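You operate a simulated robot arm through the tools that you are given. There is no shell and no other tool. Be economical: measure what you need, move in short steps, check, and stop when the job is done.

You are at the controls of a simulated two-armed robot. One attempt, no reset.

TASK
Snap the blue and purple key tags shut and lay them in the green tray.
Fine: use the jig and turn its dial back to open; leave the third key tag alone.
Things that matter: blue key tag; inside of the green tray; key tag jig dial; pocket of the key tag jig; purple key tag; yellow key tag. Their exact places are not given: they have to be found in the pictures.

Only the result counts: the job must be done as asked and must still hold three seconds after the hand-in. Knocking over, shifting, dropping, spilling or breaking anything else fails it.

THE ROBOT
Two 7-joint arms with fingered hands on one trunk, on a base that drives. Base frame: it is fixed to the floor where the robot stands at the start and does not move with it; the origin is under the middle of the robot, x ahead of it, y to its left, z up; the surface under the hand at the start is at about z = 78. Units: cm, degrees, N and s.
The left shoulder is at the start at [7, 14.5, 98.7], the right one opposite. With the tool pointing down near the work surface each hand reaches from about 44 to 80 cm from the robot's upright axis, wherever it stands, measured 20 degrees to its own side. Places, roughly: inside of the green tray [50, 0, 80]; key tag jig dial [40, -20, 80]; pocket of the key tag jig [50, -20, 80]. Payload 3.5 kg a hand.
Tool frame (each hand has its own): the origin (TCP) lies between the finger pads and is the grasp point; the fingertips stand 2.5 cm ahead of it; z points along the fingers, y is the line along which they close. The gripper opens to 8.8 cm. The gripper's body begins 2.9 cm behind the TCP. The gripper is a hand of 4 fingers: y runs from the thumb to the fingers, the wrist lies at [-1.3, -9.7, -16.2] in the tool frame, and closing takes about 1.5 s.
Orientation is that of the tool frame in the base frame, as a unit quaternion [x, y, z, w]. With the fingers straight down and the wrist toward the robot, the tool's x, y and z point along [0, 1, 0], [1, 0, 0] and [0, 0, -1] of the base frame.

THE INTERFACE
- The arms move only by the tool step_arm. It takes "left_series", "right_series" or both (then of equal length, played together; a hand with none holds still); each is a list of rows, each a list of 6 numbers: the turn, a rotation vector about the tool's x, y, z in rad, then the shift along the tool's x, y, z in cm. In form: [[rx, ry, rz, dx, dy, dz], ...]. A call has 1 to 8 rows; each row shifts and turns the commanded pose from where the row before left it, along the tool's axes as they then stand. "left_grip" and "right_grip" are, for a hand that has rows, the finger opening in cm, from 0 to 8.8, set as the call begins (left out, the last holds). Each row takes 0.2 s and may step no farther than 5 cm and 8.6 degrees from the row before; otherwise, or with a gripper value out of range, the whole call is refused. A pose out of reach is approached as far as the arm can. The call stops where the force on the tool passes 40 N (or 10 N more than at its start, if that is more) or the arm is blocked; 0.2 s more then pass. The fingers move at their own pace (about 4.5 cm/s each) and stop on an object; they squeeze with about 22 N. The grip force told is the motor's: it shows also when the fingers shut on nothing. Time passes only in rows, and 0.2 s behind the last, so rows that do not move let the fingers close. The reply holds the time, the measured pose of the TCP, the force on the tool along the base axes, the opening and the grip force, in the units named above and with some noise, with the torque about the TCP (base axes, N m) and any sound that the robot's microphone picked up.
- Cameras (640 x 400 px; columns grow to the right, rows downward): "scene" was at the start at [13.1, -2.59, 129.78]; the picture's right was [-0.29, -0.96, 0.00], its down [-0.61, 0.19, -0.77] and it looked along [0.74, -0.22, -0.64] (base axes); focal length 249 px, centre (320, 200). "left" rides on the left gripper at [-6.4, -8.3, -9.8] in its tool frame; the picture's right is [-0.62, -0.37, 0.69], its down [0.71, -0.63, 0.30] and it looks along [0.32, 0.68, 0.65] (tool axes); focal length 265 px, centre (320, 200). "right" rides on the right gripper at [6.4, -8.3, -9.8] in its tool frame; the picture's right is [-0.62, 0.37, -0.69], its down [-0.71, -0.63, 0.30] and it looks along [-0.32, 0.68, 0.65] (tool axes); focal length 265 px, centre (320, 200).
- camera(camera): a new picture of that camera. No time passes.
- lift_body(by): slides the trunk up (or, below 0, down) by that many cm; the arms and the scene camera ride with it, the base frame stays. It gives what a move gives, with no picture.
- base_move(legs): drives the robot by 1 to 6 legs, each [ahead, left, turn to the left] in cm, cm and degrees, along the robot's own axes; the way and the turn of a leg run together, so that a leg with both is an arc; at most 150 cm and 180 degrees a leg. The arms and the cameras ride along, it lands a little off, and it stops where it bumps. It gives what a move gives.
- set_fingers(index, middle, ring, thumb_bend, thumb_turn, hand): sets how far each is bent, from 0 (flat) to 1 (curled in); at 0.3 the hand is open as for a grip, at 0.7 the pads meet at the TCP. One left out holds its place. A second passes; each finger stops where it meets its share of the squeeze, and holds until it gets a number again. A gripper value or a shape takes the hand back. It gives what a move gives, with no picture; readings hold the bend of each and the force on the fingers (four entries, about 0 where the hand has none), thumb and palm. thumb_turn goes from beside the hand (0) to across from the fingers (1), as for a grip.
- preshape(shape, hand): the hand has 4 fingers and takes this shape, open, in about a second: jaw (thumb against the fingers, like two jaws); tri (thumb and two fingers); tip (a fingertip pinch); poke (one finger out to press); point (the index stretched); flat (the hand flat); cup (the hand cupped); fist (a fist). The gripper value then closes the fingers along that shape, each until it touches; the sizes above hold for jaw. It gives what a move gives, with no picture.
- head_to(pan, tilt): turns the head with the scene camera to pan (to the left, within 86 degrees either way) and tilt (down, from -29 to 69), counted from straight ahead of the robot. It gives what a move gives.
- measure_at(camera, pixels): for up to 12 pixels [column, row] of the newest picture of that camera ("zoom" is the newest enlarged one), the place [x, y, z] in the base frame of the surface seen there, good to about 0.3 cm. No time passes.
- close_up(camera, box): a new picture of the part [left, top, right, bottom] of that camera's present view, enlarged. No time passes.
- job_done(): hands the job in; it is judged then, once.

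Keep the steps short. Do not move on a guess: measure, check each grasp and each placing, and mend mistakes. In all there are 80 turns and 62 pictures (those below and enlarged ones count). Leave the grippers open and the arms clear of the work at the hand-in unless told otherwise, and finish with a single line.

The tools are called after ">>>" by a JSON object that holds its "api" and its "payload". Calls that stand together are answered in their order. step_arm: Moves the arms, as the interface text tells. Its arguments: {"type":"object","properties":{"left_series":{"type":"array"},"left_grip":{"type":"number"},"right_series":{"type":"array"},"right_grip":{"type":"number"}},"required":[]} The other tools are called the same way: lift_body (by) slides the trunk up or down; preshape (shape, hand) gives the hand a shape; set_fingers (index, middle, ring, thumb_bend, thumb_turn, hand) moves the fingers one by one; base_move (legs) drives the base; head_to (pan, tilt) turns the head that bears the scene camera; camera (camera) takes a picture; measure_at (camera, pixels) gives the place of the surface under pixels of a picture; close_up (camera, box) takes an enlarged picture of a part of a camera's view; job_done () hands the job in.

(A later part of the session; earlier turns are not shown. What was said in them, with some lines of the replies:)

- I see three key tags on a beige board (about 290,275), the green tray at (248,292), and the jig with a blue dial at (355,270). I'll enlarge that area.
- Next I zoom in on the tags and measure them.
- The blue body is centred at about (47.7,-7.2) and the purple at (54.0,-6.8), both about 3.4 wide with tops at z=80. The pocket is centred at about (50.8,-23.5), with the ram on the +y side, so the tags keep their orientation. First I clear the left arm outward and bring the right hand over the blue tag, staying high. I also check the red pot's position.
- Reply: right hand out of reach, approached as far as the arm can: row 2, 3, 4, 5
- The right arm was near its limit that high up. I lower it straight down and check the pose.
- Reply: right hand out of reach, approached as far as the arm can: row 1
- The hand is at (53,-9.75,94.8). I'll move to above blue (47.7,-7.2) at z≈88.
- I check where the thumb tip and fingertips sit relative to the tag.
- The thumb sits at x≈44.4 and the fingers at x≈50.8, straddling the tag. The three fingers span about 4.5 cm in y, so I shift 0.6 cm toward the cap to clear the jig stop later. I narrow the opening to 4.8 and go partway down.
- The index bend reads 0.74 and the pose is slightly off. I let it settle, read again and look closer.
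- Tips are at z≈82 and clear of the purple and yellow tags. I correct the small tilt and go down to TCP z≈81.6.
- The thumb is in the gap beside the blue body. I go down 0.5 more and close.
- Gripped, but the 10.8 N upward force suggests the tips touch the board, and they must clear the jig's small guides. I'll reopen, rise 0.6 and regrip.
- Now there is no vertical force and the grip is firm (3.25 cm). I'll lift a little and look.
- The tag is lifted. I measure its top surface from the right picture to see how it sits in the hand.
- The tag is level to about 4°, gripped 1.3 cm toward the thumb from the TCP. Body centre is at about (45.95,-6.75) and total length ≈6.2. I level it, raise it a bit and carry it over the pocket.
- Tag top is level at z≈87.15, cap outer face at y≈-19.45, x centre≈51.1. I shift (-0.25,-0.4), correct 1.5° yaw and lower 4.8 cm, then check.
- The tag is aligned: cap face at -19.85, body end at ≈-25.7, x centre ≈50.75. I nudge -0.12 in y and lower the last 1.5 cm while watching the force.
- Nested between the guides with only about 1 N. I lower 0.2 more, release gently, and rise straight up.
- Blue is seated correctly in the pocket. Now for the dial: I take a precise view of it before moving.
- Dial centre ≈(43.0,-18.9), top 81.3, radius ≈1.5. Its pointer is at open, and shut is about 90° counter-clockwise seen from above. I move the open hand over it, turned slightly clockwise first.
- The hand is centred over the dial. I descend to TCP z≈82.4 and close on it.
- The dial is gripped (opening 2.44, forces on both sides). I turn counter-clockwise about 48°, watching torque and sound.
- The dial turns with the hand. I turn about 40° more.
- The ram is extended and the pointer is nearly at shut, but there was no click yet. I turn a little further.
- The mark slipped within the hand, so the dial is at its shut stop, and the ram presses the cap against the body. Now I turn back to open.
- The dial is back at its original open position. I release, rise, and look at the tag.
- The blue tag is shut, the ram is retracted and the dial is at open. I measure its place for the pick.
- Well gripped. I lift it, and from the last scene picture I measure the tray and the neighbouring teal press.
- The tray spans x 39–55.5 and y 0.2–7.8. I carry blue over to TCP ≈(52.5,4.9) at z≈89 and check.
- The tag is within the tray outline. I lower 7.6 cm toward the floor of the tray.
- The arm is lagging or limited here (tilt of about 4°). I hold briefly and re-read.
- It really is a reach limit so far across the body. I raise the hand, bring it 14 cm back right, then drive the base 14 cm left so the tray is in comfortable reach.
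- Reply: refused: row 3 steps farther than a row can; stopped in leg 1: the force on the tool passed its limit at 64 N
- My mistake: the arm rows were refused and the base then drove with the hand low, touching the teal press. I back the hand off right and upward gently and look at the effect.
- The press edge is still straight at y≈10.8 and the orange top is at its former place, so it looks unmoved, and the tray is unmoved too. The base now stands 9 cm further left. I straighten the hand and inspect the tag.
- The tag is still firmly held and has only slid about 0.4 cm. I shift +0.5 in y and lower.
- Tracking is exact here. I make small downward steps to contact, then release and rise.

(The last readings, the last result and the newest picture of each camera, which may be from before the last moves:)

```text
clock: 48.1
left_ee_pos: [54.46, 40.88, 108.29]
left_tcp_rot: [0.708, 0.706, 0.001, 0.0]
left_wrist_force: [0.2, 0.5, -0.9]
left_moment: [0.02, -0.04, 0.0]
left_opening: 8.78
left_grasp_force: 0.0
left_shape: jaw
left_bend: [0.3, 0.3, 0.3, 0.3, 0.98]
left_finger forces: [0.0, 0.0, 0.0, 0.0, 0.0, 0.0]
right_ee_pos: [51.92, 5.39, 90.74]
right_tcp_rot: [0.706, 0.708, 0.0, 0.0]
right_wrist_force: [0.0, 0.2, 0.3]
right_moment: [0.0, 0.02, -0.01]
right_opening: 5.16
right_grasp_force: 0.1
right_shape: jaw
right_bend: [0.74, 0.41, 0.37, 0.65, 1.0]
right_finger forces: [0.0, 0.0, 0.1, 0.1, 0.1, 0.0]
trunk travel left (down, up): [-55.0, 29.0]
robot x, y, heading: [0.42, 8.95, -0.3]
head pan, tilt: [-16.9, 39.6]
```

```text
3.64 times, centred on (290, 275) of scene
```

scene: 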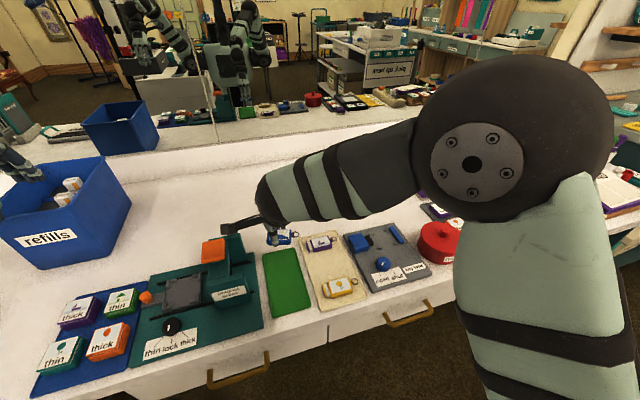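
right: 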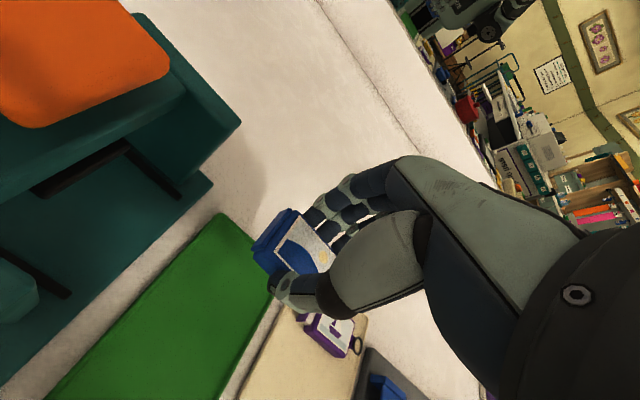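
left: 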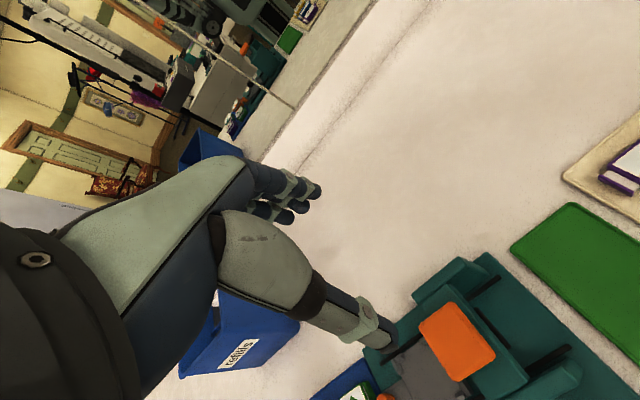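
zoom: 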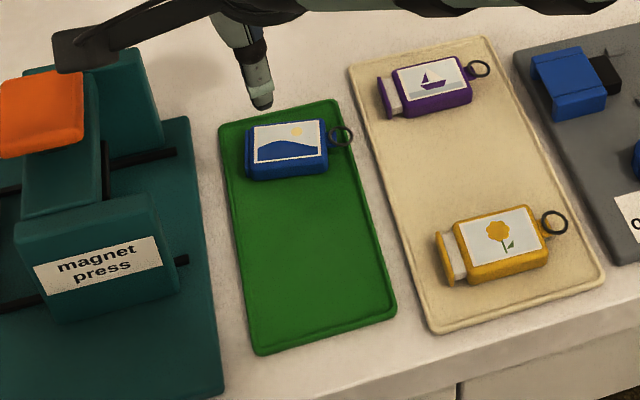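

Blue lies flat in the tray. I measure purple for its pick, and yellow as a check.

>>> {"api": "measure_at", "payload": {"camera": "zoom", "pixels": [[395, 72], [408, 115], [464, 60], [472, 100], [382, 80], [391, 115], [435, 85], [435, 112], [460, 225], [500, 240], [320, 125], [250, 175]]}}

```text
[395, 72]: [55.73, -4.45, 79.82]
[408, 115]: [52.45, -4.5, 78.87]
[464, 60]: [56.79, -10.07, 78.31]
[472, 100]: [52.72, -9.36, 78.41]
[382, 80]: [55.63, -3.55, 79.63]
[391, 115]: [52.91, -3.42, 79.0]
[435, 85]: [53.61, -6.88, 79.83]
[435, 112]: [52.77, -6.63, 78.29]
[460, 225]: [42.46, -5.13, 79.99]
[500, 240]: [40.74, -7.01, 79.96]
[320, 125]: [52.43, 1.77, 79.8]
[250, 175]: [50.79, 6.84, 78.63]
```

Purple body centre is (54.1,-6.9). I move to TCP (54.1,-6.4), descend, and close.

>>> {"api": "step_arm", "payload": {"right_series": [[0, 0, 0, -3.93, 0.73, 0], [0, 0, 0, -3.93, 0.73, 0], [0, 0, 0, -3.93, 0.73, 2], [0, 0, 0, 0, 0, 2], [0, 0, 0, 0, 0, 0], [0, 0, 0, 0, 0, 0]], "right_grip": 5.0}}

```text
clock: 49.5
left_ee_pos: [54.57, 40.9, 108.34]
left_tcp_rot: [0.709, 0.705, 0.0, -0.001]
left_wrist_force: [0.3, -0.3, 0.0]
left_moment: [-0.04, -0.03, -0.01]
left_opening: 8.74
left_grasp_force: 0.1
left_shape: jaw
left_bend: [0.3, 0.3, 0.3, 0.3, 0.98]
left_finger forces: [0.0, 0.0, 0.0, 0.1, 0.0, 0.0]
right_ee_pos: [54.42, -6.34, 86.62]
right_tcp_rot: [0.707, 0.708, 0.001, 0.0]
right_wrist_force: [-0.1, -0.6, 0.1]
right_moment: [-0.01, 0.0, 0.03]
right_opening: 5.03
right_grasp_force: 0.1
right_shape: jaw
right_bend: [0.74, 0.42, 0.38, 0.66, 1.0]
right_finger forces: [0.0, 0.0, 0.0, 0.0, 0.0, 0.0]
trunk travel left (down, up): [-55.0, 29.0]
robot x, y, heading: [0.2, 8.78, -0.2]
head pan, tilt: [-16.9, 39.6]
```

>>> {"api": "step_arm", "payload": {"right_series": [[0, 0, 0, 0, -0.25, 2], [0, 0, 0, 0, 0, 1.5], [0, 0, 0, 0, 0, 1], [0, 0, 0, 0, 0, 0.5], [0, 0, 0, 0, 0, 0]]}}

>>> {"api": "step_arm", "payload": {"right_series": [[0, 0, 0, 0, 0, 0], [0, 0, 0, 0, 0, 0], [0, 0, 0, 0, 0, 0], [0, 0, 0, 0, 0, 0], [0, 0, 0, 0, 0, 0], [0, 0, 0, 0, 0, 0]], "right_grip": 2.5}}

>>> {"api": "close_up", "payload": {"camera": "right", "box": [200, 170, 380, 350]}}

```text
clock: 50.7
left_ee_pos: [54.51, 41.0, 108.28]
left_tcp_rot: [0.708, 0.706, 0.0, 0.001]
left_wrist_force: [0.4, 0.2, 0.3]
left_moment: [-0.03, 0.02, -0.02]
left_opening: 8.74
left_grasp_force: 0.0
left_shape: jaw
left_bend: [0.3, 0.3, 0.3, 0.3, 0.98]
left_finger forces: [0.0, 0.0, 0.1, 0.0, 0.0, 0.1]
right_ee_pos: [54.15, -6.35, 81.62]
right_tcp_rot: [0.707, 0.707, 0.001, 0.0]
right_wrist_force: [0.8, -0.1, -0.9]
right_moment: [0.03, 0.02, 0.02]
right_opening: 5.03
right_grasp_force: 0.0
right_shape: jaw
right_bend: [0.74, 0.42, 0.38, 0.66, 1.0]
right_finger forces: [0.0, 0.1, 0.0, 0.0, 0.1, 0.0]
trunk travel left (down, up): [-55.0, 29.0]
robot x, y, heading: [-0.04, 8.93, -0.3]
head pan, tilt: [-16.9, 39.6]
```

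```text
clock: 52.1
left_ee_pos: [54.58, 40.87, 108.25]
left_tcp_rot: [0.709, 0.706, 0.0, 0.0]
left_wrist_force: [0.3, 0.0, 0.2]
left_moment: [0.01, -0.01, 0.0]
left_opening: 8.74
left_grasp_force: 0.0
left_shape: jaw
left_bend: [0.3, 0.3, 0.3, 0.3, 0.98]
left_finger forces: [0.1, 0.1, 0.1, 0.0, 0.1, 0.0]
right_ee_pos: [54.16, -6.38, 81.56]
right_tcp_rot: [0.707, 0.707, 0.0, -0.001]
right_wrist_force: [0.4, -0.4, 0.4]
right_moment: [-0.01, 0.02, 0.0]
right_opening: 3.24
right_grasp_force: 22.1
right_shape: jaw
right_bend: [0.74, 0.54, 0.52, 0.72, 1.0]
right_finger forces: [11.3, 6.0, 2.7, 0.0, 20.0, 0.0]
trunk travel left (down, up): [-55.0, 29.0]
robot x, y, heading: [0.03, 9.02, -0.4]
head pan, tilt: [-16.9, 39.6]
```

```text
2.22 times, centred on (290, 260) of right
```

zoom: 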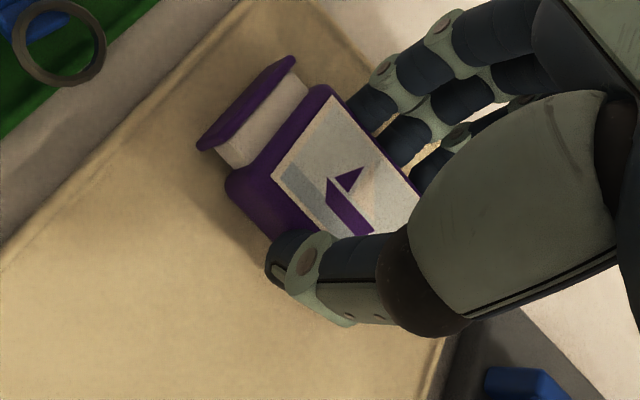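

Gripped cleanly. I measure the tag relative to the TCP and lift.

>>> {"api": "measure_at", "payload": {"camera": "zoom", "pixels": [[290, 60], [203, 140], [325, 92], [232, 180], [275, 175], [330, 100], [390, 150], [400, 180], [260, 95], [250, 215]]}}

>>> {"api": "step_arm", "payload": {"right_series": [[0, 0, 0, 0, 0, -1], [0, 0, 0, 0, 0, -2.5], [0, 0, 0, 0, 0, -3.5], [0, 0, 0, 0, 0, 0]]}}

```text
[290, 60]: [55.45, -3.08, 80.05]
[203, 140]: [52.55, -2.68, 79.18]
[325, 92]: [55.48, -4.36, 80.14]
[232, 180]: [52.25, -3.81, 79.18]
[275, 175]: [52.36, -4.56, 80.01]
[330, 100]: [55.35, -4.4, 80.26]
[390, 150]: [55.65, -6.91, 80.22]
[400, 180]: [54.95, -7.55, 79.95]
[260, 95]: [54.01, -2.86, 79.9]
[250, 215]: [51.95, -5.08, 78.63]
```

```text
clock: 53.1
left_ee_pos: [54.62, 40.96, 108.31]
left_tcp_rot: [0.708, 0.706, 0.0, 0.001]
left_wrist_force: [0.1, 0.1, 0.1]
left_moment: [-0.02, 0.02, -0.02]
left_opening: 8.79
left_grasp_force: 0.0
left_shape: jaw
left_bend: [0.3, 0.3, 0.3, 0.3, 0.98]
left_finger forces: [0.0, 0.0, 0.1, 0.1, 0.1, 0.1]
right_ee_pos: [54.21, -6.33, 88.53]
right_tcp_rot: [0.707, 0.707, 0.0, 0.0]
right_wrist_force: [0.6, 1.7, 0.4]
right_moment: [-0.05, -0.02, -0.02]
right_opening: 3.23
right_grasp_force: 22.0
right_shape: jaw
right_bend: [0.74, 0.54, 0.52, 0.72, 1.0]
right_finger forces: [11.4, 6.0, 2.7, 0.1, 20.0, 0.1]
trunk travel left (down, up): [-55.0, 29.0]
robot x, y, heading: [-0.21, 8.55, -0.2]
head pan, tilt: [-16.9, 39.6]
```

>>> {"api": "step_arm", "payload": {"right_series": [[0, 0, 0, -4.13, -0.8, 0], [0, 0, 0, -4.13, -0.8, 0], [0, 0, 0, -4.13, -0.8, 0], [0, 0, 0, -4.13, -0.8, 0], [0, 0, 0, 0, 0, 2.5], [0, 0, 0, 0, 0, 2], [0, 0, 0, 0, 0, 0], [0, 0, 0, 0, 0, 0]]}}

>>> {"api": "camera", "payload": {"camera": "scene"}}

```text
clock: 54.9
left_ee_pos: [54.56, 40.97, 108.21]
left_tcp_rot: [0.708, 0.706, 0.0, 0.0]
left_wrist_force: [0.3, 0.9, -0.3]
left_moment: [-0.04, 0.01, 0.03]
left_opening: 8.74
left_grasp_force: 0.1
left_shape: jaw
left_bend: [0.3, 0.3, 0.3, 0.3, 0.98]
left_finger forces: [0.0, 0.0, 0.0, 0.1, 0.0, 0.0]
right_ee_pos: [50.91, -23.05, 84.1]
right_tcp_rot: [0.707, 0.707, 0.001, 0.0]
right_wrist_force: [0.9, 0.1, 0.1]
right_moment: [-0.01, 0.02, 0.02]
right_opening: 3.26
right_grasp_force: 22.3
right_shape: jaw
right_bend: [0.74, 0.54, 0.52, 0.72, 1.0]
right_finger forces: [11.3, 5.9, 2.8, 0.0, 19.9, 0.0]
trunk travel left (down, up): [-55.0, 29.0]
robot x, y, heading: [0.01, 8.95, -0.3]
head pan, tilt: [-16.9, 39.6]
```

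```text
12 pictures are left
```

scene: 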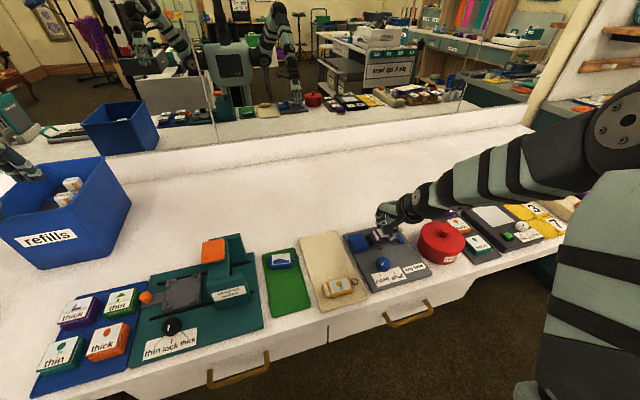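

>>> {"api": "close_up", "payload": {"camera": "scene", "box": [345, 215, 425, 275]}}

```text
6.67 times, centred on (385, 245) of scene
```

zoom: 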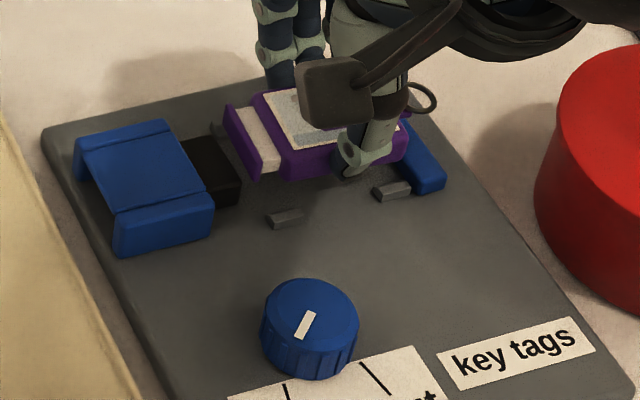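

>>> {"api": "measure_at", "payload": {"camera": "zoom", "pixels": [[228, 112], [258, 175], [260, 100], [285, 170], [404, 150], [280, 160], [275, 130], [300, 120], [240, 130], [286, 218], [392, 192], [230, 175]]}}

```text
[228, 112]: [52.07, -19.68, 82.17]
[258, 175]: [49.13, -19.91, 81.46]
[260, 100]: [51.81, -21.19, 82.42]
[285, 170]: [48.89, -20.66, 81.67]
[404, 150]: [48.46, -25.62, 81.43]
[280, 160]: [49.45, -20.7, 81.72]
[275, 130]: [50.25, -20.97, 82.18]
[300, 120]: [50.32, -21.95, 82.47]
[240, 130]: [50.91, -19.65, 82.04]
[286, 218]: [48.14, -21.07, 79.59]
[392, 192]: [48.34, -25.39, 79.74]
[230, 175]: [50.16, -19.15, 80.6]
```

The tag needs (+0.25,-0.15), then 1.5 cm down.

>>> {"api": "step_arm", "payload": {"right_series": [[0, 0, 0, -0.15, 0.25, 0], [0, 0, 0, 0, 0, 0.6], [0, 0, 0, 0, 0, 0.5], [0, 0, 0, 0, 0, 0.4], [0, 0, 0, 0, 0, 0], [0, 0, 0, 0, 0, 0]]}}

>>> {"api": "close_up", "payload": {"camera": "scene", "box": [345, 215, 425, 275]}}

```text
clock: 56.3
left_ee_pos: [54.6, 40.91, 108.24]
left_tcp_rot: [0.708, 0.706, 0.0, -0.001]
left_wrist_force: [0.0, 0.5, 0.0]
left_moment: [-0.02, 0.04, -0.01]
left_opening: 8.75
left_grasp_force: 0.0
left_shape: jaw
left_bend: [0.3, 0.3, 0.3, 0.3, 0.98]
left_finger forces: [0.1, 0.0, 0.0, 0.1, 0.0, 0.1]
right_ee_pos: [51.09, -22.95, 82.55]
right_tcp_rot: [0.707, 0.708, 0.001, 0.0]
right_wrist_force: [1.8, 0.3, 0.0]
right_moment: [0.0, 0.02, -0.01]
right_opening: 3.25
right_grasp_force: 21.8
right_shape: jaw
right_bend: [0.74, 0.54, 0.52, 0.72, 1.0]
right_finger forces: [11.5, 6.2, 3.0, 0.1, 20.0, 0.0]
trunk travel left (down, up): [-55.0, 29.0]
robot x, y, heading: [0.18, 9.11, -0.3]
head pan, tilt: [-16.9, 39.6]
```

```text
6.67 times, centred on (385, 245) of scene
```

zoom: 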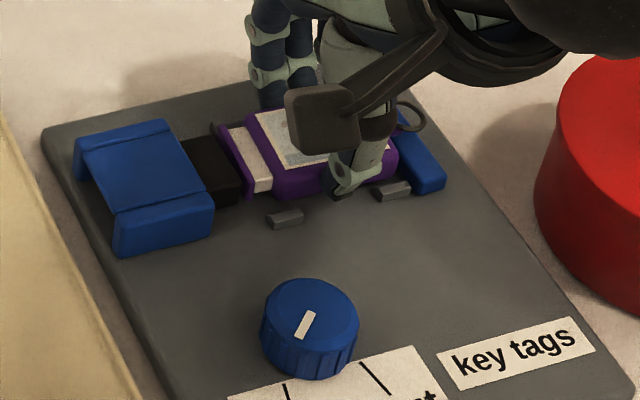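

>>> {"api": "measure_at", "payload": {"camera": "zoom", "pixels": [[218, 130], [248, 194], [240, 175], [238, 150], [397, 165], [396, 150], [405, 175], [400, 185], [228, 160], [270, 190]]}}

```text
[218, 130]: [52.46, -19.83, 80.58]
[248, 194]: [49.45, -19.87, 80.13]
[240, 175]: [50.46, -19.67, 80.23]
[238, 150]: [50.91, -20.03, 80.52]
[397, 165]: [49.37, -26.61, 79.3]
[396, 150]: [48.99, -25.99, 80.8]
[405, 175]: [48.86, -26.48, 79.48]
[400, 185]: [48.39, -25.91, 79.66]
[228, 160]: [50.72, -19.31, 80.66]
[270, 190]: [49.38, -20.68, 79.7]
```

The cap is just clear of the ram and the body is against the stop side. I lower to contact, release, and rise.

>>> {"api": "step_arm", "payload": {"right_series": [[0, 0, 0, 0, 0, 0.15], [0, 0, 0, 0, 0, 0.1], [0, 0, 0, 0, 0, 0]]}}

>>> {"api": "step_arm", "payload": {"right_series": [[0, 0, 0, 0, 0, 0], [0, 0, 0, 0, 0, 0], [0, 0, 0, 0, 0, 0], [0, 0, 0, 0, 0, -0.5], [0, 0, 0, 0, 0, -1.5], [0, 0, 0, 0, 0, -3], [0, 0, 0, 0, 0, -4]], "right_grip": 5.4}}

>>> {"api": "close_up", "payload": {"camera": "scene", "box": [345, 215, 425, 275]}}

```text
clock: 57.1
left_ee_pos: [54.45, 40.94, 108.37]
left_tcp_rot: [0.709, 0.706, 0.0, 0.0]
left_wrist_force: [-1.8, 0.1, -0.4]
left_moment: [0.02, 0.04, -0.01]
left_opening: 8.75
left_grasp_force: 0.1
left_shape: jaw
left_bend: [0.3, 0.3, 0.3, 0.3, 0.98]
left_finger forces: [0.0, 0.0, 0.0, 0.1, 0.0, 0.1]
right_ee_pos: [51.17, -22.92, 82.37]
right_tcp_rot: [0.706, 0.708, 0.0, 0.003]
right_wrist_force: [1.2, -1.2, 7.1]
right_moment: [-0.06, -0.01, 0.07]
right_opening: 3.25
right_grasp_force: 21.8
right_shape: jaw
right_bend: [0.74, 0.54, 0.52, 0.72, 1.0]
right_finger forces: [12.2, 7.1, 3.7, 0.1, 20.3, 0.1]
trunk travel left (down, up): [-55.0, 29.0]
robot x, y, heading: [-0.32, 8.98, -0.4]
head pan, tilt: [-16.9, 39.6]
```

```text
clock: 58.7
left_ee_pos: [54.48, 40.89, 108.33]
left_tcp_rot: [0.708, 0.706, 0.001, 0.001]
left_wrist_force: [0.1, 0.0, -0.5]
left_moment: [0.0, 0.0, 0.0]
left_opening: 8.76
left_grasp_force: 0.1
left_shape: jaw
left_bend: [0.3, 0.3, 0.3, 0.3, 0.98]
left_finger forces: [0.0, 0.0, 0.0, 0.0, 0.0, 0.0]
right_ee_pos: [50.98, -22.93, 91.61]
right_tcp_rot: [0.707, 0.707, -0.001, 0.0]
right_wrist_force: [0.1, 0.2, 0.4]
right_moment: [0.0, -0.01, 0.05]
right_opening: 5.37
right_grasp_force: 0.1
right_shape: jaw
right_bend: [0.29, 0.4, 0.37, 0.64, 1.0]
right_finger forces: [0.1, 0.0, 0.1, 0.1, 0.0, 0.1]
trunk travel left (down, up): [-55.0, 29.0]
robot x, y, heading: [0.18, 8.87, -0.5]
head pan, tilt: [-16.9, 39.6]
```

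```text
6.67 times, centred on (385, 245) of scene
```

zoom: 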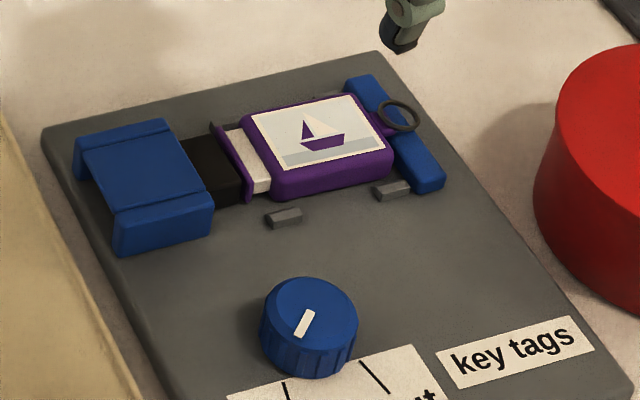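

Purple is seated. Now to the dial (42.95,-18.92), with the same turn sequence as before.

>>> {"api": "step_arm", "payload": {"right_series": [[0, 0, 0, 1.4, -2.7, 0], [0, 0, 0, 1.3, -2.7, 1], [0, 0, 0, 1.3, -2.63, 2], [0, 0, 0.12, 0, 0, 2.5], [0, 0, 0, 0, 0, 0], [0, 0, 0, 0, 0, 0]], "right_grip": 5.4}}

```text
clock: 60.1
left_ee_pos: [54.52, 40.86, 108.26]
left_tcp_rot: [0.708, 0.706, 0.001, 0.0]
left_wrist_force: [-0.4, 0.2, 0.0]
left_moment: [0.01, 0.0, 0.05]
left_opening: 8.76
left_grasp_force: 0.1
left_shape: jaw
left_bend: [0.3, 0.3, 0.3, 0.3, 0.98]
left_finger forces: [0.0, 0.0, 0.0, 0.0, 0.1, 0.0]
right_ee_pos: [43.16, -18.79, 85.73]
right_tcp_rot: [0.748, 0.663, -0.001, 0.0]
right_wrist_force: [-0.4, 0.2, 1.0]
right_moment: [-0.04, -0.02, -0.04]
right_opening: 5.39
right_grasp_force: 0.0
right_shape: jaw
right_bend: [0.29, 0.4, 0.37, 0.64, 1.0]
right_finger forces: [0.0, 0.1, 0.1, 0.0, 0.0, 0.0]
trunk travel left (down, up): [-55.0, 29.0]
robot x, y, heading: [0.16, 8.68, -0.4]
head pan, tilt: [-16.9, 39.6]
```

>>> {"api": "step_arm", "payload": {"right_series": [[0, 0, 0, -0.1, -0.2, 1.3], [0, 0, 0, 0, 0, 1.2], [0, 0, 0, 0, 0, 0.85], [0, 0, 0, 0, 0, 0]]}}

>>> {"api": "step_arm", "payload": {"right_series": [[0, 0, 0, 0, 0, 0], [0, 0, 0, 0, 0, 0], [0, 0, 0, 0, 0, 0], [0, 0, 0, 0, 0, 0], [0, 0, 0, 0, 0, 0], [0, 0, 0, 0, 0, 0]], "right_grip": 2.2}}

```text
clock: 61.1
left_ee_pos: [54.49, 40.97, 108.09]
left_tcp_rot: [0.708, 0.706, 0.001, 0.0]
left_wrist_force: [-0.3, -0.6, -0.1]
left_moment: [0.01, -0.01, 0.0]
left_opening: 8.77
left_grasp_force: 0.2
left_shape: jaw
left_bend: [0.3, 0.3, 0.3, 0.3, 0.98]
left_finger forces: [0.0, 0.0, 0.0, 0.0, 0.0, 0.0]
right_ee_pos: [43.04, -19.03, 82.48]
right_tcp_rot: [0.748, 0.664, 0.001, 0.0]
right_wrist_force: [0.5, 0.2, 0.1]
right_moment: [-0.01, 0.04, 0.03]
right_opening: 5.36
right_grasp_force: 0.1
right_shape: jaw
right_bend: [0.29, 0.4, 0.37, 0.64, 1.0]
right_finger forces: [0.1, 0.1, 0.0, 0.0, 0.0, 0.0]
trunk travel left (down, up): [-55.0, 29.0]
robot x, y, heading: [-0.2, 8.86, -0.5]
head pan, tilt: [-16.9, 39.6]
```

```text
clock: 62.5
left_ee_pos: [54.5, 40.82, 108.25]
left_tcp_rot: [0.709, 0.705, 0.0, 0.0]
left_wrist_force: [0.5, 0.6, 0.2]
left_moment: [-0.01, 0.01, 0.01]
left_opening: 8.76
left_grasp_force: 0.1
left_shape: jaw
left_bend: [0.3, 0.3, 0.3, 0.3, 0.98]
left_finger forces: [0.0, 0.0, 0.1, 0.0, 0.0, 0.0]
right_ee_pos: [43.09, -18.86, 82.47]
right_tcp_rot: [0.748, 0.664, 0.0, 0.0]
right_wrist_force: [-1.4, 1.3, -0.7]
right_moment: [-0.04, 0.02, 0.0]
right_opening: 2.44
right_grasp_force: 21.8
right_shape: jaw
right_bend: [0.74, 0.55, 0.6, 0.75, 1.0]
right_finger forces: [12.6, 5.6, 0.0, 0.1, 19.3, 0.1]
trunk travel left (down, up): [-55.0, 29.0]
robot x, y, heading: [-0.22, 8.59, -0.2]
head pan, tilt: [-16.9, 39.6]
```

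The grip is the same as before (2.44). I turn counter-clockwise to shut.

>>> {"api": "step_arm", "payload": {"right_series": [[0, 0, -0.14, 0, 0, 0], [0, 0, -0.14, 0, 0, 0], [0, 0, -0.14, 0, 0, 0], [0, 0, -0.14, 0, 0, 0], [0, 0, -0.14, 0, 0, 0], [0, 0, -0.14, 0, 0, 0], [0, 0, -0.14, 0, 0, 0], [0, 0, 0, 0, 0, 0]]}}

>>> {"api": "step_arm", "payload": {"right_series": [[0, 0, -0.14, 0, 0, 0], [0, 0, -0.14, 0, 0, 0], [0, 0, -0.14, 0, 0, 0], [0, 0, -0.14, 0, 0, 0], [0, 0, -0.1, 0, 0, 0], [0, 0, -0.1, 0, 0, 0], [0, 0, 0, 0, 0, 0], [0, 0, 0, 0, 0, 0]]}}

>>> {"api": "close_up", "payload": {"camera": "right", "box": [200, 150, 460, 400]}}

```text
clock: 64.3
left_ee_pos: [54.67, 40.84, 108.17]
left_tcp_rot: [0.708, 0.706, 0.0, 0.0]
left_wrist_force: [-0.7, -0.1, -1.2]
left_moment: [0.01, 0.0, 0.0]
left_opening: 8.75
left_grasp_force: 0.2
left_shape: jaw
left_bend: [0.3, 0.3, 0.3, 0.3, 0.98]
left_finger forces: [0.0, 0.0, 0.0, 0.0, 0.0, 0.0]
right_ee_pos: [43.09, -19.02, 82.45]
right_tcp_rot: [0.347, 0.938, 0.0, 0.0]
right_wrist_force: [6.4, -2.3, 0.3]
right_moment: [0.02, -0.17, -0.06]
right_opening: 2.43
right_grasp_force: 22.5
right_shape: jaw
right_bend: [0.74, 0.54, 0.6, 0.75, 1.0]
right_finger forces: [13.0, 9.4, 0.1, 0.0, 18.8, 0.0]
trunk travel left (down, up): [-55.0, 29.0]
robot x, y, heading: [-0.19, 8.84, -0.3]
head pan, tilt: [-16.9, 39.6]
```

```text
clock: 66.1
left_ee_pos: [54.76, 40.99, 108.13]
left_tcp_rot: [0.708, 0.706, -0.001, -0.001]
left_wrist_force: [1.0, -0.6, -0.2]
left_moment: [-0.01, -0.03, 0.01]
left_opening: 8.77
left_grasp_force: 0.2
left_shape: jaw
left_bend: [0.3, 0.3, 0.3, 0.3, 0.98]
left_finger forces: [0.0, 0.1, 0.0, 0.1, 0.1, 0.1]
right_ee_pos: [43.0, -19.09, 82.48]
right_tcp_rot: [-0.026, 1.0, -0.001, 0.001]
right_wrist_force: [16.9, -1.7, 3.1]
right_moment: [0.05, -0.31, -0.2]
right_opening: 2.45
right_grasp_force: 22.1
right_shape: jaw
right_bend: [0.74, 0.54, 0.6, 0.75, 1.0]
right_finger forces: [11.0, 10.8, 0.0, 0.0, 22.0, 0.1]
trunk travel left (down, up): [-55.0, 29.0]
robot x, y, heading: [0.31, 8.94, -0.1]
head pan, tilt: [-16.9, 39.6]
```

```text
1.60 times, centred on (330, 275) of right
```

zoom: 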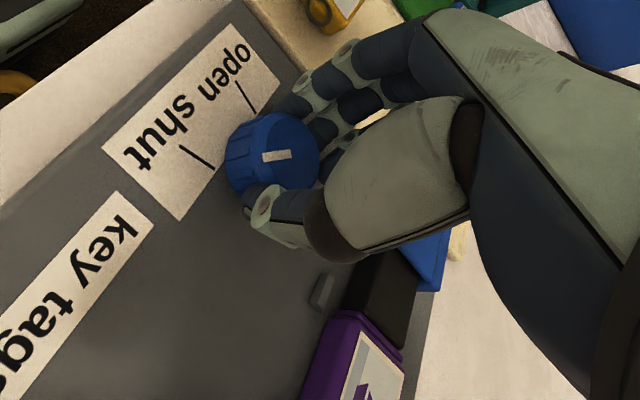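

This is the same end state as with blue, with torque at the stop. Turning back to open.

>>> {"api": "step_arm", "payload": {"right_series": [[0, 0, 0.14, 0, 0, 0], [0, 0, 0.14, 0, 0, 0], [0, 0, 0.14, 0, 0, 0], [0, 0, 0.14, 0, 0, 0], [0, 0, 0.14, 0, 0, 0], [0, 0, 0.14, 0, 0, 0], [0, 0, 0.14, 0, 0, 0], [0, 0, 0.14, 0, 0, 0]]}}

>>> {"api": "step_arm", "payload": {"right_series": [[0, 0, 0.14, 0, 0, 0], [0, 0, 0.14, 0, 0, 0], [0, 0, 0.14, 0, 0, 0], [0, 0, 0.14, 0, 0, 0], [0, 0, 0.07, 0, 0, 0], [0, 0, 0, 0, 0, 0]]}}

>>> {"api": "step_arm", "payload": {"right_series": [[0, 0, 0, 0, 0, 0], [0, 0, 0, 0, 0, 0], [0, 0, 0, 0, 0, 0], [0, 0, 0, 0, 0, 0], [0, 0, 0, 0, 0, -1.5], [0, 0, 0, 0, 0, -3], [0, 0, -0.13, 0, 0, -4.5], [0, 0, 0, 0, 0, 0]], "right_grip": 5.4}}

>>> {"api": "step_arm", "payload": {"right_series": [[0, 0, 0, -4, 1, 0], [0, 0, 0, 0, 4.5, 0], [0, 0, 0, 0, 2.5, 0], [0, 0, 0, 0, 0, 0], [0, 0, 0, 0, 0, 0]]}}

>>> {"api": "close_up", "payload": {"camera": "scene", "box": [345, 215, 425, 280]}}

```text
clock: 67.9
left_ee_pos: [54.6, 40.95, 108.26]
left_tcp_rot: [0.709, 0.706, -0.001, 0.001]
left_wrist_force: [-0.2, 0.3, -0.5]
left_moment: [0.03, 0.02, 0.03]
left_opening: 8.79
left_grasp_force: 0.1
left_shape: jaw
left_bend: [0.3, 0.3, 0.3, 0.3, 0.98]
left_finger forces: [0.0, 0.0, 0.0, 0.0, 0.1, 0.0]
right_ee_pos: [42.9, -18.97, 82.5]
right_tcp_rot: [0.511, 0.859, -0.001, 0.0]
right_wrist_force: [1.9, 1.8, 2.8]
right_moment: [0.08, -0.11, 0.04]
right_opening: 2.46
right_grasp_force: 22.0
right_shape: jaw
right_bend: [0.74, 0.53, 0.6, 0.75, 1.0]
right_finger forces: [15.3, 7.2, 0.1, 0.0, 19.1, 0.0]
trunk travel left (down, up): [-55.0, 29.0]
robot x, y, heading: [0.08, 8.8, -0.4]
head pan, tilt: [-16.9, 39.6]
```

```text
clock: 69.3
left_ee_pos: [54.56, 41.03, 108.16]
left_tcp_rot: [0.708, 0.706, 0.0, 0.0]
left_wrist_force: [-0.7, -0.4, -0.6]
left_moment: [0.01, 0.0, 0.02]
left_opening: 8.76
left_grasp_force: 0.1
left_shape: jaw
left_bend: [0.3, 0.3, 0.3, 0.3, 0.98]
left_finger forces: [0.1, 0.0, 0.1, 0.0, 0.0, 0.0]
right_ee_pos: [42.98, -18.98, 82.42]
right_tcp_rot: [0.752, 0.659, 0.0, 0.0]
right_wrist_force: [-1.0, 4.6, -0.4]
right_moment: [0.13, -0.01, 0.06]
right_opening: 2.41
right_grasp_force: 22.1
right_shape: jaw
right_bend: [0.74, 0.55, 0.6, 0.75, 1.0]
right_finger forces: [14.7, 5.6, 0.1, 0.0, 20.8, 0.0]
trunk travel left (down, up): [-55.0, 29.0]
robot x, y, heading: [0.09, 8.8, -0.4]
head pan, tilt: [-16.9, 39.6]
```

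```text
clock: 71.1
left_ee_pos: [54.6, 40.9, 108.24]
left_tcp_rot: [0.709, 0.706, 0.0, 0.0]
left_wrist_force: [-1.0, 1.1, -0.1]
left_moment: [0.03, 0.02, 0.0]
left_opening: 8.75
left_grasp_force: 0.0
left_shape: jaw
left_bend: [0.3, 0.3, 0.3, 0.3, 0.98]
left_finger forces: [0.1, 0.0, 0.1, 0.0, 0.0, 0.1]
right_ee_pos: [42.8, -19.2, 91.32]
right_tcp_rot: [0.706, 0.708, 0.0, 0.0]
right_wrist_force: [0.5, 0.7, 0.5]
right_moment: [0.02, -0.01, 0.0]
right_opening: 5.35
right_grasp_force: 0.0
right_shape: jaw
right_bend: [0.29, 0.4, 0.37, 0.64, 1.0]
right_finger forces: [0.0, 0.1, 0.1, 0.0, 0.0, 0.0]
trunk travel left (down, up): [-55.0, 29.0]
robot x, y, heading: [0.17, 8.83, -0.3]
head pan, tilt: [-16.9, 39.6]
```

```text
clock: 72.3
left_ee_pos: [54.57, 40.93, 108.16]
left_tcp_rot: [0.708, 0.706, -0.001, 0.0]
left_wrist_force: [0.4, 0.4, 0.0]
left_moment: [0.0, -0.03, 0.01]
left_opening: 8.78
left_grasp_force: 0.1
left_shape: jaw
left_bend: [0.3, 0.3, 0.3, 0.3, 0.98]
left_finger forces: [0.0, 0.0, 0.0, 0.1, 0.0, 0.0]
right_ee_pos: [50.95, -23.06, 91.52]
right_tcp_rot: [0.708, 0.706, -0.001, 0.001]
right_wrist_force: [0.0, -0.4, 0.6]
right_moment: [-0.01, 0.03, 0.01]
right_opening: 5.36
right_grasp_force: 0.0
right_shape: jaw
right_bend: [0.29, 0.4, 0.37, 0.64, 1.0]
right_finger forces: [0.0, 0.1, 0.0, 0.1, 0.0, 0.0]
trunk travel left (down, up): [-55.0, 29.0]
robot x, y, heading: [0.1, 9.04, -0.0]
head pan, tilt: [-16.9, 39.6]
```

```text
6.15 times, centred on (385, 248) of scene
```

zoom: 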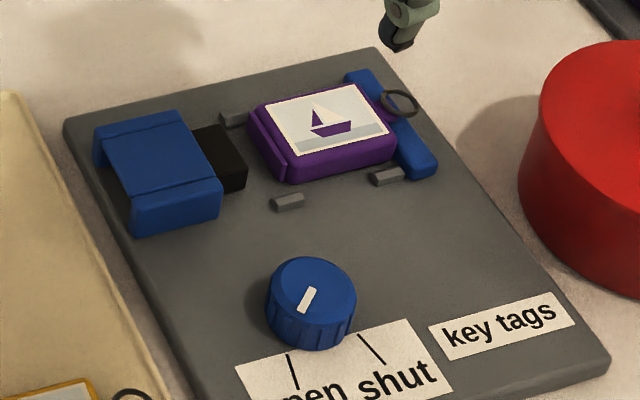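

Purple is shut, the dial is at open and the ram is retracted. I pick the tag up now.

>>> {"api": "step_arm", "payload": {"right_series": [[0, 0, 0, 0, 0.1, 3.5], [0, 0, 0, 0, 0, 3], [0, 0, 0, 0, 0, 1.5], [0, 0, 0, 0, 0, 1.1], [0, 0, 0, 0, 0, 0]], "right_grip": 5.2}}

>>> {"api": "step_arm", "payload": {"right_series": [[0, 0, 0, 0, 0, 0], [0, 0, 0, 0, 0, 0], [0, 0, 0, 0, 0, 0], [0, 0, 0, 0, 0, 0], [0, 0, 0, 0, 0, 0], [0, 0, 0, 0, 0, 0]], "right_grip": 2.5}}

>>> {"api": "step_arm", "payload": {"right_series": [[0, 0, 0, 0, 0, -1], [0, 0, 0, 0, 0, -2.5], [0, 0, 0, 0, 0, -3], [0, 0, 0, 0, 0, 0], [0, 0, 0, 0, 0, 0]]}}

```text
clock: 73.5
left_ee_pos: [54.43, 40.9, 108.27]
left_tcp_rot: [0.709, 0.705, 0.0, 0.0]
left_wrist_force: [0.3, -0.2, -0.6]
left_moment: [-0.02, -0.03, -0.03]
left_opening: 8.8
left_grasp_force: 0.1
left_shape: jaw
left_bend: [0.3, 0.3, 0.3, 0.3, 0.98]
left_finger forces: [0.1, 0.0, 0.0, 0.0, 0.0, 0.0]
right_ee_pos: [50.96, -22.98, 82.19]
right_tcp_rot: [0.707, 0.708, 0.001, 0.0]
right_wrist_force: [-0.1, -0.7, 0.2]
right_moment: [0.0, -0.02, 0.01]
right_opening: 5.26
right_grasp_force: 0.0
right_shape: jaw
right_bend: [0.29, 0.41, 0.37, 0.65, 1.0]
right_finger forces: [0.0, 0.1, 0.0, 0.0, 0.0, 0.1]
trunk travel left (down, up): [-55.0, 29.0]
robot x, y, heading: [0.17, 8.9, -0.3]
head pan, tilt: [-16.9, 39.6]
```

```text
clock: 74.9
left_ee_pos: [54.52, 41.01, 108.29]
left_tcp_rot: [0.708, 0.706, 0.0, 0.0]
left_wrist_force: [-0.2, -0.8, 0.1]
left_moment: [0.0, 0.0, 0.02]
left_opening: 8.73
left_grasp_force: 0.1
left_shape: jaw
left_bend: [0.3, 0.3, 0.3, 0.3, 0.98]
left_finger forces: [0.1, 0.0, 0.0, 0.0, 0.1, 0.1]
right_ee_pos: [51.0, -22.99, 82.38]
right_tcp_rot: [0.707, 0.707, 0.0, 0.0]
right_wrist_force: [0.0, -0.2, 0.1]
right_moment: [0.05, -0.02, 0.07]
right_opening: 3.27
right_grasp_force: 22.0
right_shape: jaw
right_bend: [0.74, 0.51, 0.49, 0.73, 1.0]
right_finger forces: [11.5, 6.4, 2.8, 0.0, 19.8, 0.0]
trunk travel left (down, up): [-55.0, 29.0]
robot x, y, heading: [0.11, 9.24, -0.1]
head pan, tilt: [-16.9, 39.6]
```

```text
clock: 76.1
left_ee_pos: [54.54, 40.94, 108.3]
left_tcp_rot: [0.708, 0.706, 0.0, 0.0]
left_wrist_force: [-0.3, 0.0, 1.2]
left_moment: [0.0, 0.03, -0.03]
left_opening: 8.76
left_grasp_force: 0.1
left_shape: jaw
left_bend: [0.3, 0.3, 0.3, 0.3, 0.98]
left_finger forces: [0.1, 0.0, 0.1, 0.1, 0.0, 0.0]
right_ee_pos: [50.79, -23.02, 88.76]
right_tcp_rot: [0.707, 0.707, 0.001, 0.0]
right_wrist_force: [0.3, -0.4, 0.4]
right_moment: [-0.04, 0.0, 0.01]
right_opening: 3.25
right_grasp_force: 22.2
right_shape: jaw
right_bend: [0.74, 0.52, 0.5, 0.73, 1.0]
right_finger forces: [11.5, 5.9, 2.8, 0.1, 20.1, 0.1]
trunk travel left (down, up): [-55.0, 29.0]
robot x, y, heading: [-0.24, 8.54, -0.1]
head pan, tilt: [-16.9, 39.6]
```

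Held. I carry it to TCP (45.8,4.9), over the near half of the tray.

>>> {"api": "step_arm", "payload": {"right_series": [[0, 0, 0, 4.65, -0.83, 0], [0, 0, 0, 4.65, -0.83, 0], [0, 0, 0, 4.65, -0.83, 0], [0, 0, 0, 4.65, -0.83, 0], [0, 0, 0, 4.65, -0.83, 0], [0, 0, 0, 4.65, -0.83, 0], [0, 0, 0, 0, 0, 0], [0, 0, 0, 0, 0, 0]]}}

>>> {"api": "close_up", "payload": {"camera": "right", "box": [140, 130, 400, 370]}}

```text
clock: 77.9
left_ee_pos: [54.6, 40.94, 108.2]
left_tcp_rot: [0.709, 0.705, 0.0, 0.0]
left_wrist_force: [0.0, -0.8, -0.2]
left_moment: [0.0, 0.04, 0.0]
left_opening: 8.76
left_grasp_force: 0.0
left_shape: jaw
left_bend: [0.3, 0.3, 0.3, 0.3, 0.98]
left_finger forces: [0.0, 0.1, 0.0, 0.0, 0.0, 0.1]
right_ee_pos: [45.97, 5.05, 88.98]
right_tcp_rot: [0.707, 0.707, -0.001, 0.001]
right_wrist_force: [-0.9, 0.0, -0.4]
right_moment: [0.01, 0.02, 0.02]
right_opening: 3.25
right_grasp_force: 22.1
right_shape: jaw
right_bend: [0.74, 0.52, 0.5, 0.73, 1.0]
right_finger forces: [11.4, 5.8, 2.7, 0.0, 20.0, 0.0]
trunk travel left (down, up): [-55.0, 29.0]
robot x, y, heading: [0.37, 9.04, -0.0]
head pan, tilt: [-16.9, 39.6]
```

```text
1.67 times, centred on (270, 250) of right
```

zoom: 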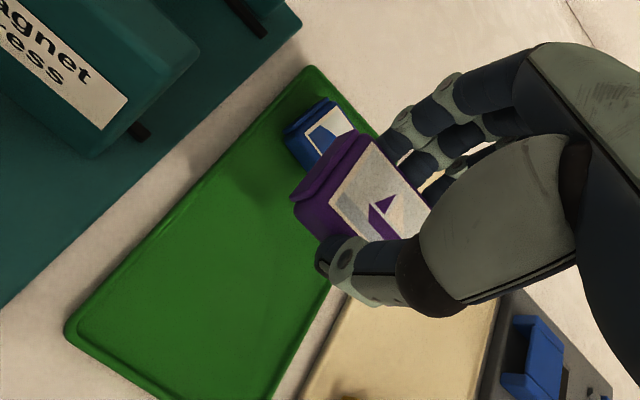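

On target. I lower with a small shift of -0.4 in x.

>>> {"api": "step_arm", "payload": {"right_series": [[0, 0, 0, -0.1, -0.4, 2.5], [0, 0, 0, 0, 0, 2], [0, 0, 0, 0, 0, 1.5], [0, 0, 0, 0, 0, 0.6], [0, 0, 0, 0, 0, 0.4], [0, 0, 0, 0, 0, 0]]}}

```text
clock: 79.3
left_ee_pos: [54.6, 40.92, 108.2]
left_tcp_rot: [0.709, 0.706, 0.0, 0.0]
left_wrist_force: [0.2, 0.0, -0.1]
left_moment: [0.0, 0.02, 0.01]
left_opening: 8.79
left_grasp_force: 0.0
left_shape: jaw
left_bend: [0.3, 0.3, 0.3, 0.3, 0.98]
left_finger forces: [0.1, 0.1, 0.0, 0.0, 0.0, 0.0]
right_ee_pos: [45.87, 4.85, 82.64]
right_tcp_rot: [0.71, 0.704, 0.012, -0.004]
right_wrist_force: [0.2, 0.4, -0.1]
right_moment: [-0.03, 0.0, 0.0]
right_opening: 3.27
right_grasp_force: 22.3
right_shape: jaw
right_bend: [0.74, 0.52, 0.5, 0.73, 1.0]
right_finger forces: [11.4, 5.8, 2.8, 0.1, 19.9, 0.0]
trunk travel left (down, up): [-55.0, 29.0]
robot x, y, heading: [0.14, 8.58, -0.8]
head pan, tilt: [-16.9, 39.6]
```

>>> {"api": "step_arm", "payload": {"right_series": [[0, 0, 0, 0, 0.1, 0.3], [0, 0, 0, 0, 0, 0.3], [0, 0, 0, 0, 0, 0], [0, 0, 0, 0, 0, 0]]}}

```text
clock: 80.3
left_ee_pos: [54.67, 40.89, 108.32]
left_tcp_rot: [0.709, 0.706, 0.001, 0.0]
left_wrist_force: [0.0, -0.3, -0.2]
left_moment: [0.02, -0.02, -0.02]
left_opening: 8.76
left_grasp_force: 0.0
left_shape: jaw
left_bend: [0.3, 0.3, 0.3, 0.3, 0.98]
left_finger forces: [0.1, 0.1, 0.0, 0.0, 0.1, 0.0]
right_ee_pos: [46.01, 4.7, 81.85]
right_tcp_rot: [0.71, 0.704, 0.011, -0.004]
right_wrist_force: [0.8, 0.0, -0.3]
right_moment: [0.02, 0.0, -0.01]
right_opening: 3.25
right_grasp_force: 22.3
right_shape: jaw
right_bend: [0.74, 0.52, 0.5, 0.73, 1.0]
right_finger forces: [11.4, 5.8, 2.7, 0.1, 19.9, 0.1]
trunk travel left (down, up): [-55.0, 29.0]
robot x, y, heading: [-0.04, 8.82, -0.3]
head pan, tilt: [-16.9, 39.6]
```

No contact yet at z 81.85. I step down a little more.

>>> {"api": "step_arm", "payload": {"right_series": [[0, 0, 0, 0, 0, 0.2], [0, 0, 0, 0, 0, 0.15], [0, 0, 0, 0, 0, 0], [0, 0, 0, 0, 0, 0]]}}

>>> {"api": "close_up", "payload": {"camera": "right", "box": [180, 130, 400, 350]}}

```text
clock: 81.3
left_ee_pos: [54.64, 40.92, 108.15]
left_tcp_rot: [0.708, 0.706, 0.0, 0.001]
left_wrist_force: [0.1, -0.5, -0.8]
left_moment: [0.0, -0.01, -0.03]
left_opening: 8.77
left_grasp_force: 0.1
left_shape: jaw
left_bend: [0.3, 0.3, 0.3, 0.3, 0.98]
left_finger forces: [0.0, 0.0, 0.0, 0.1, 0.1, 0.0]
right_ee_pos: [46.06, 4.69, 81.46]
right_tcp_rot: [0.71, 0.704, 0.01, -0.003]
right_wrist_force: [-0.5, 0.4, -0.1]
right_moment: [0.0, -0.01, 0.03]
right_opening: 3.25
right_grasp_force: 21.9
right_shape: jaw
right_bend: [0.74, 0.52, 0.5, 0.73, 1.0]
right_finger forces: [11.5, 5.8, 2.6, 0.1, 19.9, 0.0]
trunk travel left (down, up): [-55.0, 29.0]
robot x, y, heading: [0.36, 8.52, -0.3]
head pan, tilt: [-16.9, 39.6]
```

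```text
1.82 times, centred on (290, 240) of right
```

zoom: 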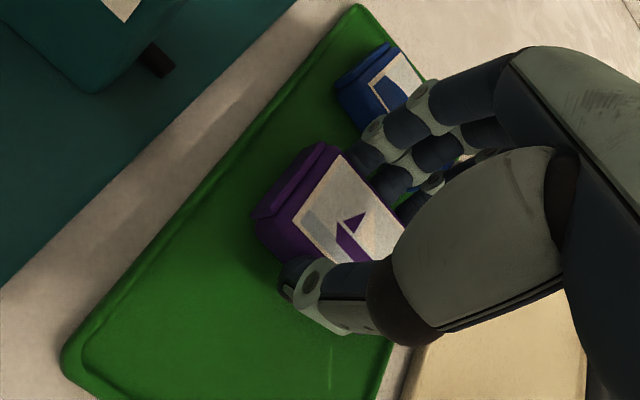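

Almost down, with room to blue. I make one more small step, then open narrowly (4.4) and rise.

>>> {"api": "step_arm", "payload": {"right_series": [[0, 0, 0, 0, 0, 0.12], [0, 0, 0, 0, 0, 0], [0, 0, 0, 0, 0, 0]]}}

>>> {"api": "step_arm", "payload": {"right_series": [[0, 0, 0, 0, 0, 0], [0, 0, 0, 0, 0, 0], [0, 0, 0, 0, 0, 0], [0, 0, 0, 0, 0, -0.5], [0, 0, 0, 0, 0, -1.5], [0, 0, 0, 0, 0, -3], [0, 0, 0, 0, 0, -4]], "right_grip": 4.4}}

>>> {"api": "step_arm", "payload": {"right_series": [[0, 0, 0, -4.5, 0.5, -1], [0, 0, 0, -4.5, 0.5, -1], [0, 0, 0, -4.5, 0.5, -1], [0, 0, 0, -4.5, 0.5, -1], [0, 0, 0, -4.5, 0.5, -1], [0, 0, 0, 0, 0, 0]], "right_grip": 8.7}}

>>> {"api": "close_up", "payload": {"camera": "scene", "box": [200, 205, 440, 355]}}

```text
clock: 82.1
left_ee_pos: [54.42, 40.88, 108.29]
left_tcp_rot: [0.709, 0.706, 0.0, 0.001]
left_wrist_force: [0.6, 0.1, 0.0]
left_moment: [0.0, -0.02, 0.02]
left_opening: 8.76
left_grasp_force: 0.0
left_shape: jaw
left_bend: [0.3, 0.3, 0.3, 0.3, 0.98]
left_finger forces: [0.1, 0.1, 0.1, 0.0, 0.1, 0.0]
right_ee_pos: [46.06, 4.74, 81.37]
right_tcp_rot: [0.71, 0.704, 0.01, -0.003]
right_wrist_force: [0.6, 0.3, 8.6]
right_moment: [-0.01, 0.08, 0.04]
right_opening: 3.3
right_grasp_force: 22.1
right_shape: jaw
right_bend: [0.74, 0.52, 0.5, 0.73, 1.0]
right_finger forces: [11.7, 6.3, 3.0, 0.0, 21.1, 0.0]
trunk travel left (down, up): [-55.0, 29.0]
robot x, y, heading: [-0.39, 8.38, -0.3]
head pan, tilt: [-16.9, 39.6]
```

```text
clock: 83.7
left_ee_pos: [54.52, 40.75, 108.29]
left_tcp_rot: [0.708, 0.706, 0.001, 0.001]
left_wrist_force: [0.1, -1.2, 0.1]
left_moment: [-0.01, 0.02, 0.01]
left_opening: 8.75
left_grasp_force: 0.1
left_shape: jaw
left_bend: [0.3, 0.3, 0.3, 0.3, 0.98]
left_finger forces: [0.0, 0.0, 0.0, 0.0, 0.1, 0.1]
right_ee_pos: [45.61, 4.72, 89.87]
right_tcp_rot: [0.707, 0.707, -0.001, 0.0]
right_wrist_force: [0.9, -1.0, -0.1]
right_moment: [-0.01, -0.04, -0.02]
right_opening: 4.38
right_grasp_force: 0.0
right_shape: jaw
right_bend: [0.74, 0.45, 0.41, 0.7, 1.0]
right_finger forces: [0.0, 0.0, 0.1, 0.1, 0.0, 0.1]
trunk travel left (down, up): [-55.0, 29.0]
robot x, y, heading: [-0.18, 8.7, -0.1]
head pan, tilt: [-16.9, 39.6]
```

```text
clock: 85.1
left_ee_pos: [54.51, 41.15, 108.21]
left_tcp_rot: [0.709, 0.706, -0.001, 0.001]
left_wrist_force: [-0.5, 0.4, 0.0]
left_moment: [-0.03, 0.03, 0.02]
left_opening: 8.75
left_grasp_force: 0.1
left_shape: jaw
left_bend: [0.3, 0.3, 0.3, 0.3, 0.98]
left_finger forces: [0.0, 0.0, 0.1, 0.0, 0.0, 0.0]
right_ee_pos: [48.25, -17.63, 94.54]
right_tcp_rot: [0.706, 0.708, -0.001, 0.0]
right_wrist_force: [0.4, -0.3, -0.4]
right_moment: [-0.04, 0.01, 0.01]
right_opening: 8.66
right_grasp_force: 0.1
right_shape: jaw
right_bend: [0.31, 0.3, 0.3, 0.31, 0.98]
right_finger forces: [0.1, 0.1, 0.1, 0.0, 0.0, 0.0]
trunk travel left (down, up): [-55.0, 29.0]
robot x, y, heading: [-0.09, 8.75, -0.3]
head pan, tilt: [-16.9, 39.6]
```

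```text
2.67 times, centred on (320, 280) of scene
```

zoom: 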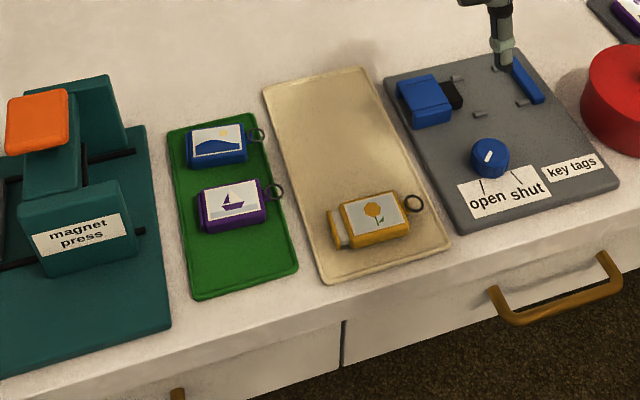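

Both tags are shut and in the tray, yellow is untouched and the dial is at open. A quick measurement of the tags against the tray edges.

>>> {"api": "measure_at", "payload": {"camera": "zoom", "pixels": [[201, 200], [264, 198], [275, 183], [283, 192], [207, 228], [275, 205], [262, 128], [264, 138], [270, 155], [250, 115], [265, 218], [120, 165]]}}

```text
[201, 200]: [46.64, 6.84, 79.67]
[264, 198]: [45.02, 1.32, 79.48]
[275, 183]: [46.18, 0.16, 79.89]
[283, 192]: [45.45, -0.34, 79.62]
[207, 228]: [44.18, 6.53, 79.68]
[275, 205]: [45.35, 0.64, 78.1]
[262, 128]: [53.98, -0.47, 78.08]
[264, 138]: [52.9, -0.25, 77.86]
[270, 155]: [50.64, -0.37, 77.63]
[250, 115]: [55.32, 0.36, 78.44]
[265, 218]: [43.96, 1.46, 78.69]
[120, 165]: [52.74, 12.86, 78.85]
```

Both bodies lie fully inside the tray. I move the right arm up and clear, then hand in.

>>> {"api": "step_arm", "payload": {"right_series": [[0, 0, 0, -2, 0, -4], [0, 0, 0, -2, 0, -4], [0, 0, 0, -3, 0, -2], [0, 0, 0, -3, 0, 0], [0, 0, 0, 0, 0, 0], [0, 0, 0, 0, 0, 0]]}}

>>> {"api": "camera", "payload": {"camera": "scene"}}

```text
clock: 86.5
left_ee_pos: [54.58, 40.93, 108.16]
left_tcp_rot: [0.708, 0.706, 0.0, 0.0]
left_wrist_force: [0.3, 0.3, 0.1]
left_moment: [-0.05, -0.01, -0.03]
left_opening: 8.76
left_grasp_force: 0.0
left_shape: jaw
left_bend: [0.3, 0.3, 0.3, 0.3, 0.98]
left_finger forces: [0.1, 0.0, 0.0, 0.0, 0.0, 0.0]
right_ee_pos: [48.19, -27.93, 104.63]
right_tcp_rot: [0.708, 0.707, 0.0, 0.0]
right_wrist_force: [0.0, -0.5, 0.6]
right_moment: [-0.02, 0.04, -0.03]
right_opening: 8.66
right_grasp_force: 0.0
right_shape: jaw
right_bend: [0.31, 0.3, 0.3, 0.31, 0.98]
right_finger forces: [0.1, 0.1, 0.1, 0.0, 0.1, 0.0]
trunk travel left (down, up): [-55.0, 29.0]
robot x, y, heading: [0.22, 8.91, -0.3]
head pan, tilt: [-16.9, 39.6]
```

```text
3 pictures are left
5 turns are left
```

scene: 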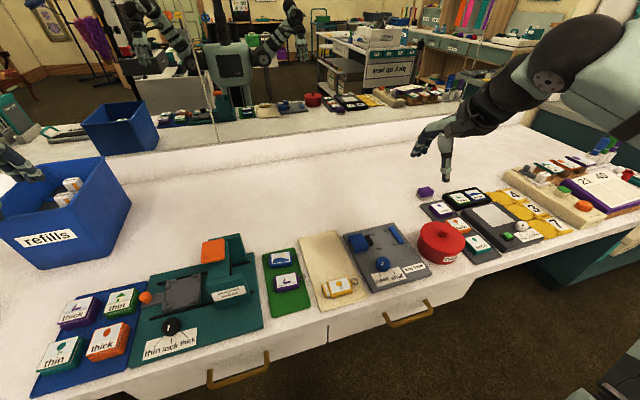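

Everything is in place and both arms are clear, so I hand in.

>>> {"api": "job_done", "payload": {}}

```text
The job is handed in.
```

The blue and purple key tags are snapped shut and lying in the green tray (their rings just reach over its edge), the jig dial is back at open, and the yellow tag was left alone; on the way my hand bumped the magnet press at 64 N, and by measurement it looks unmoved.
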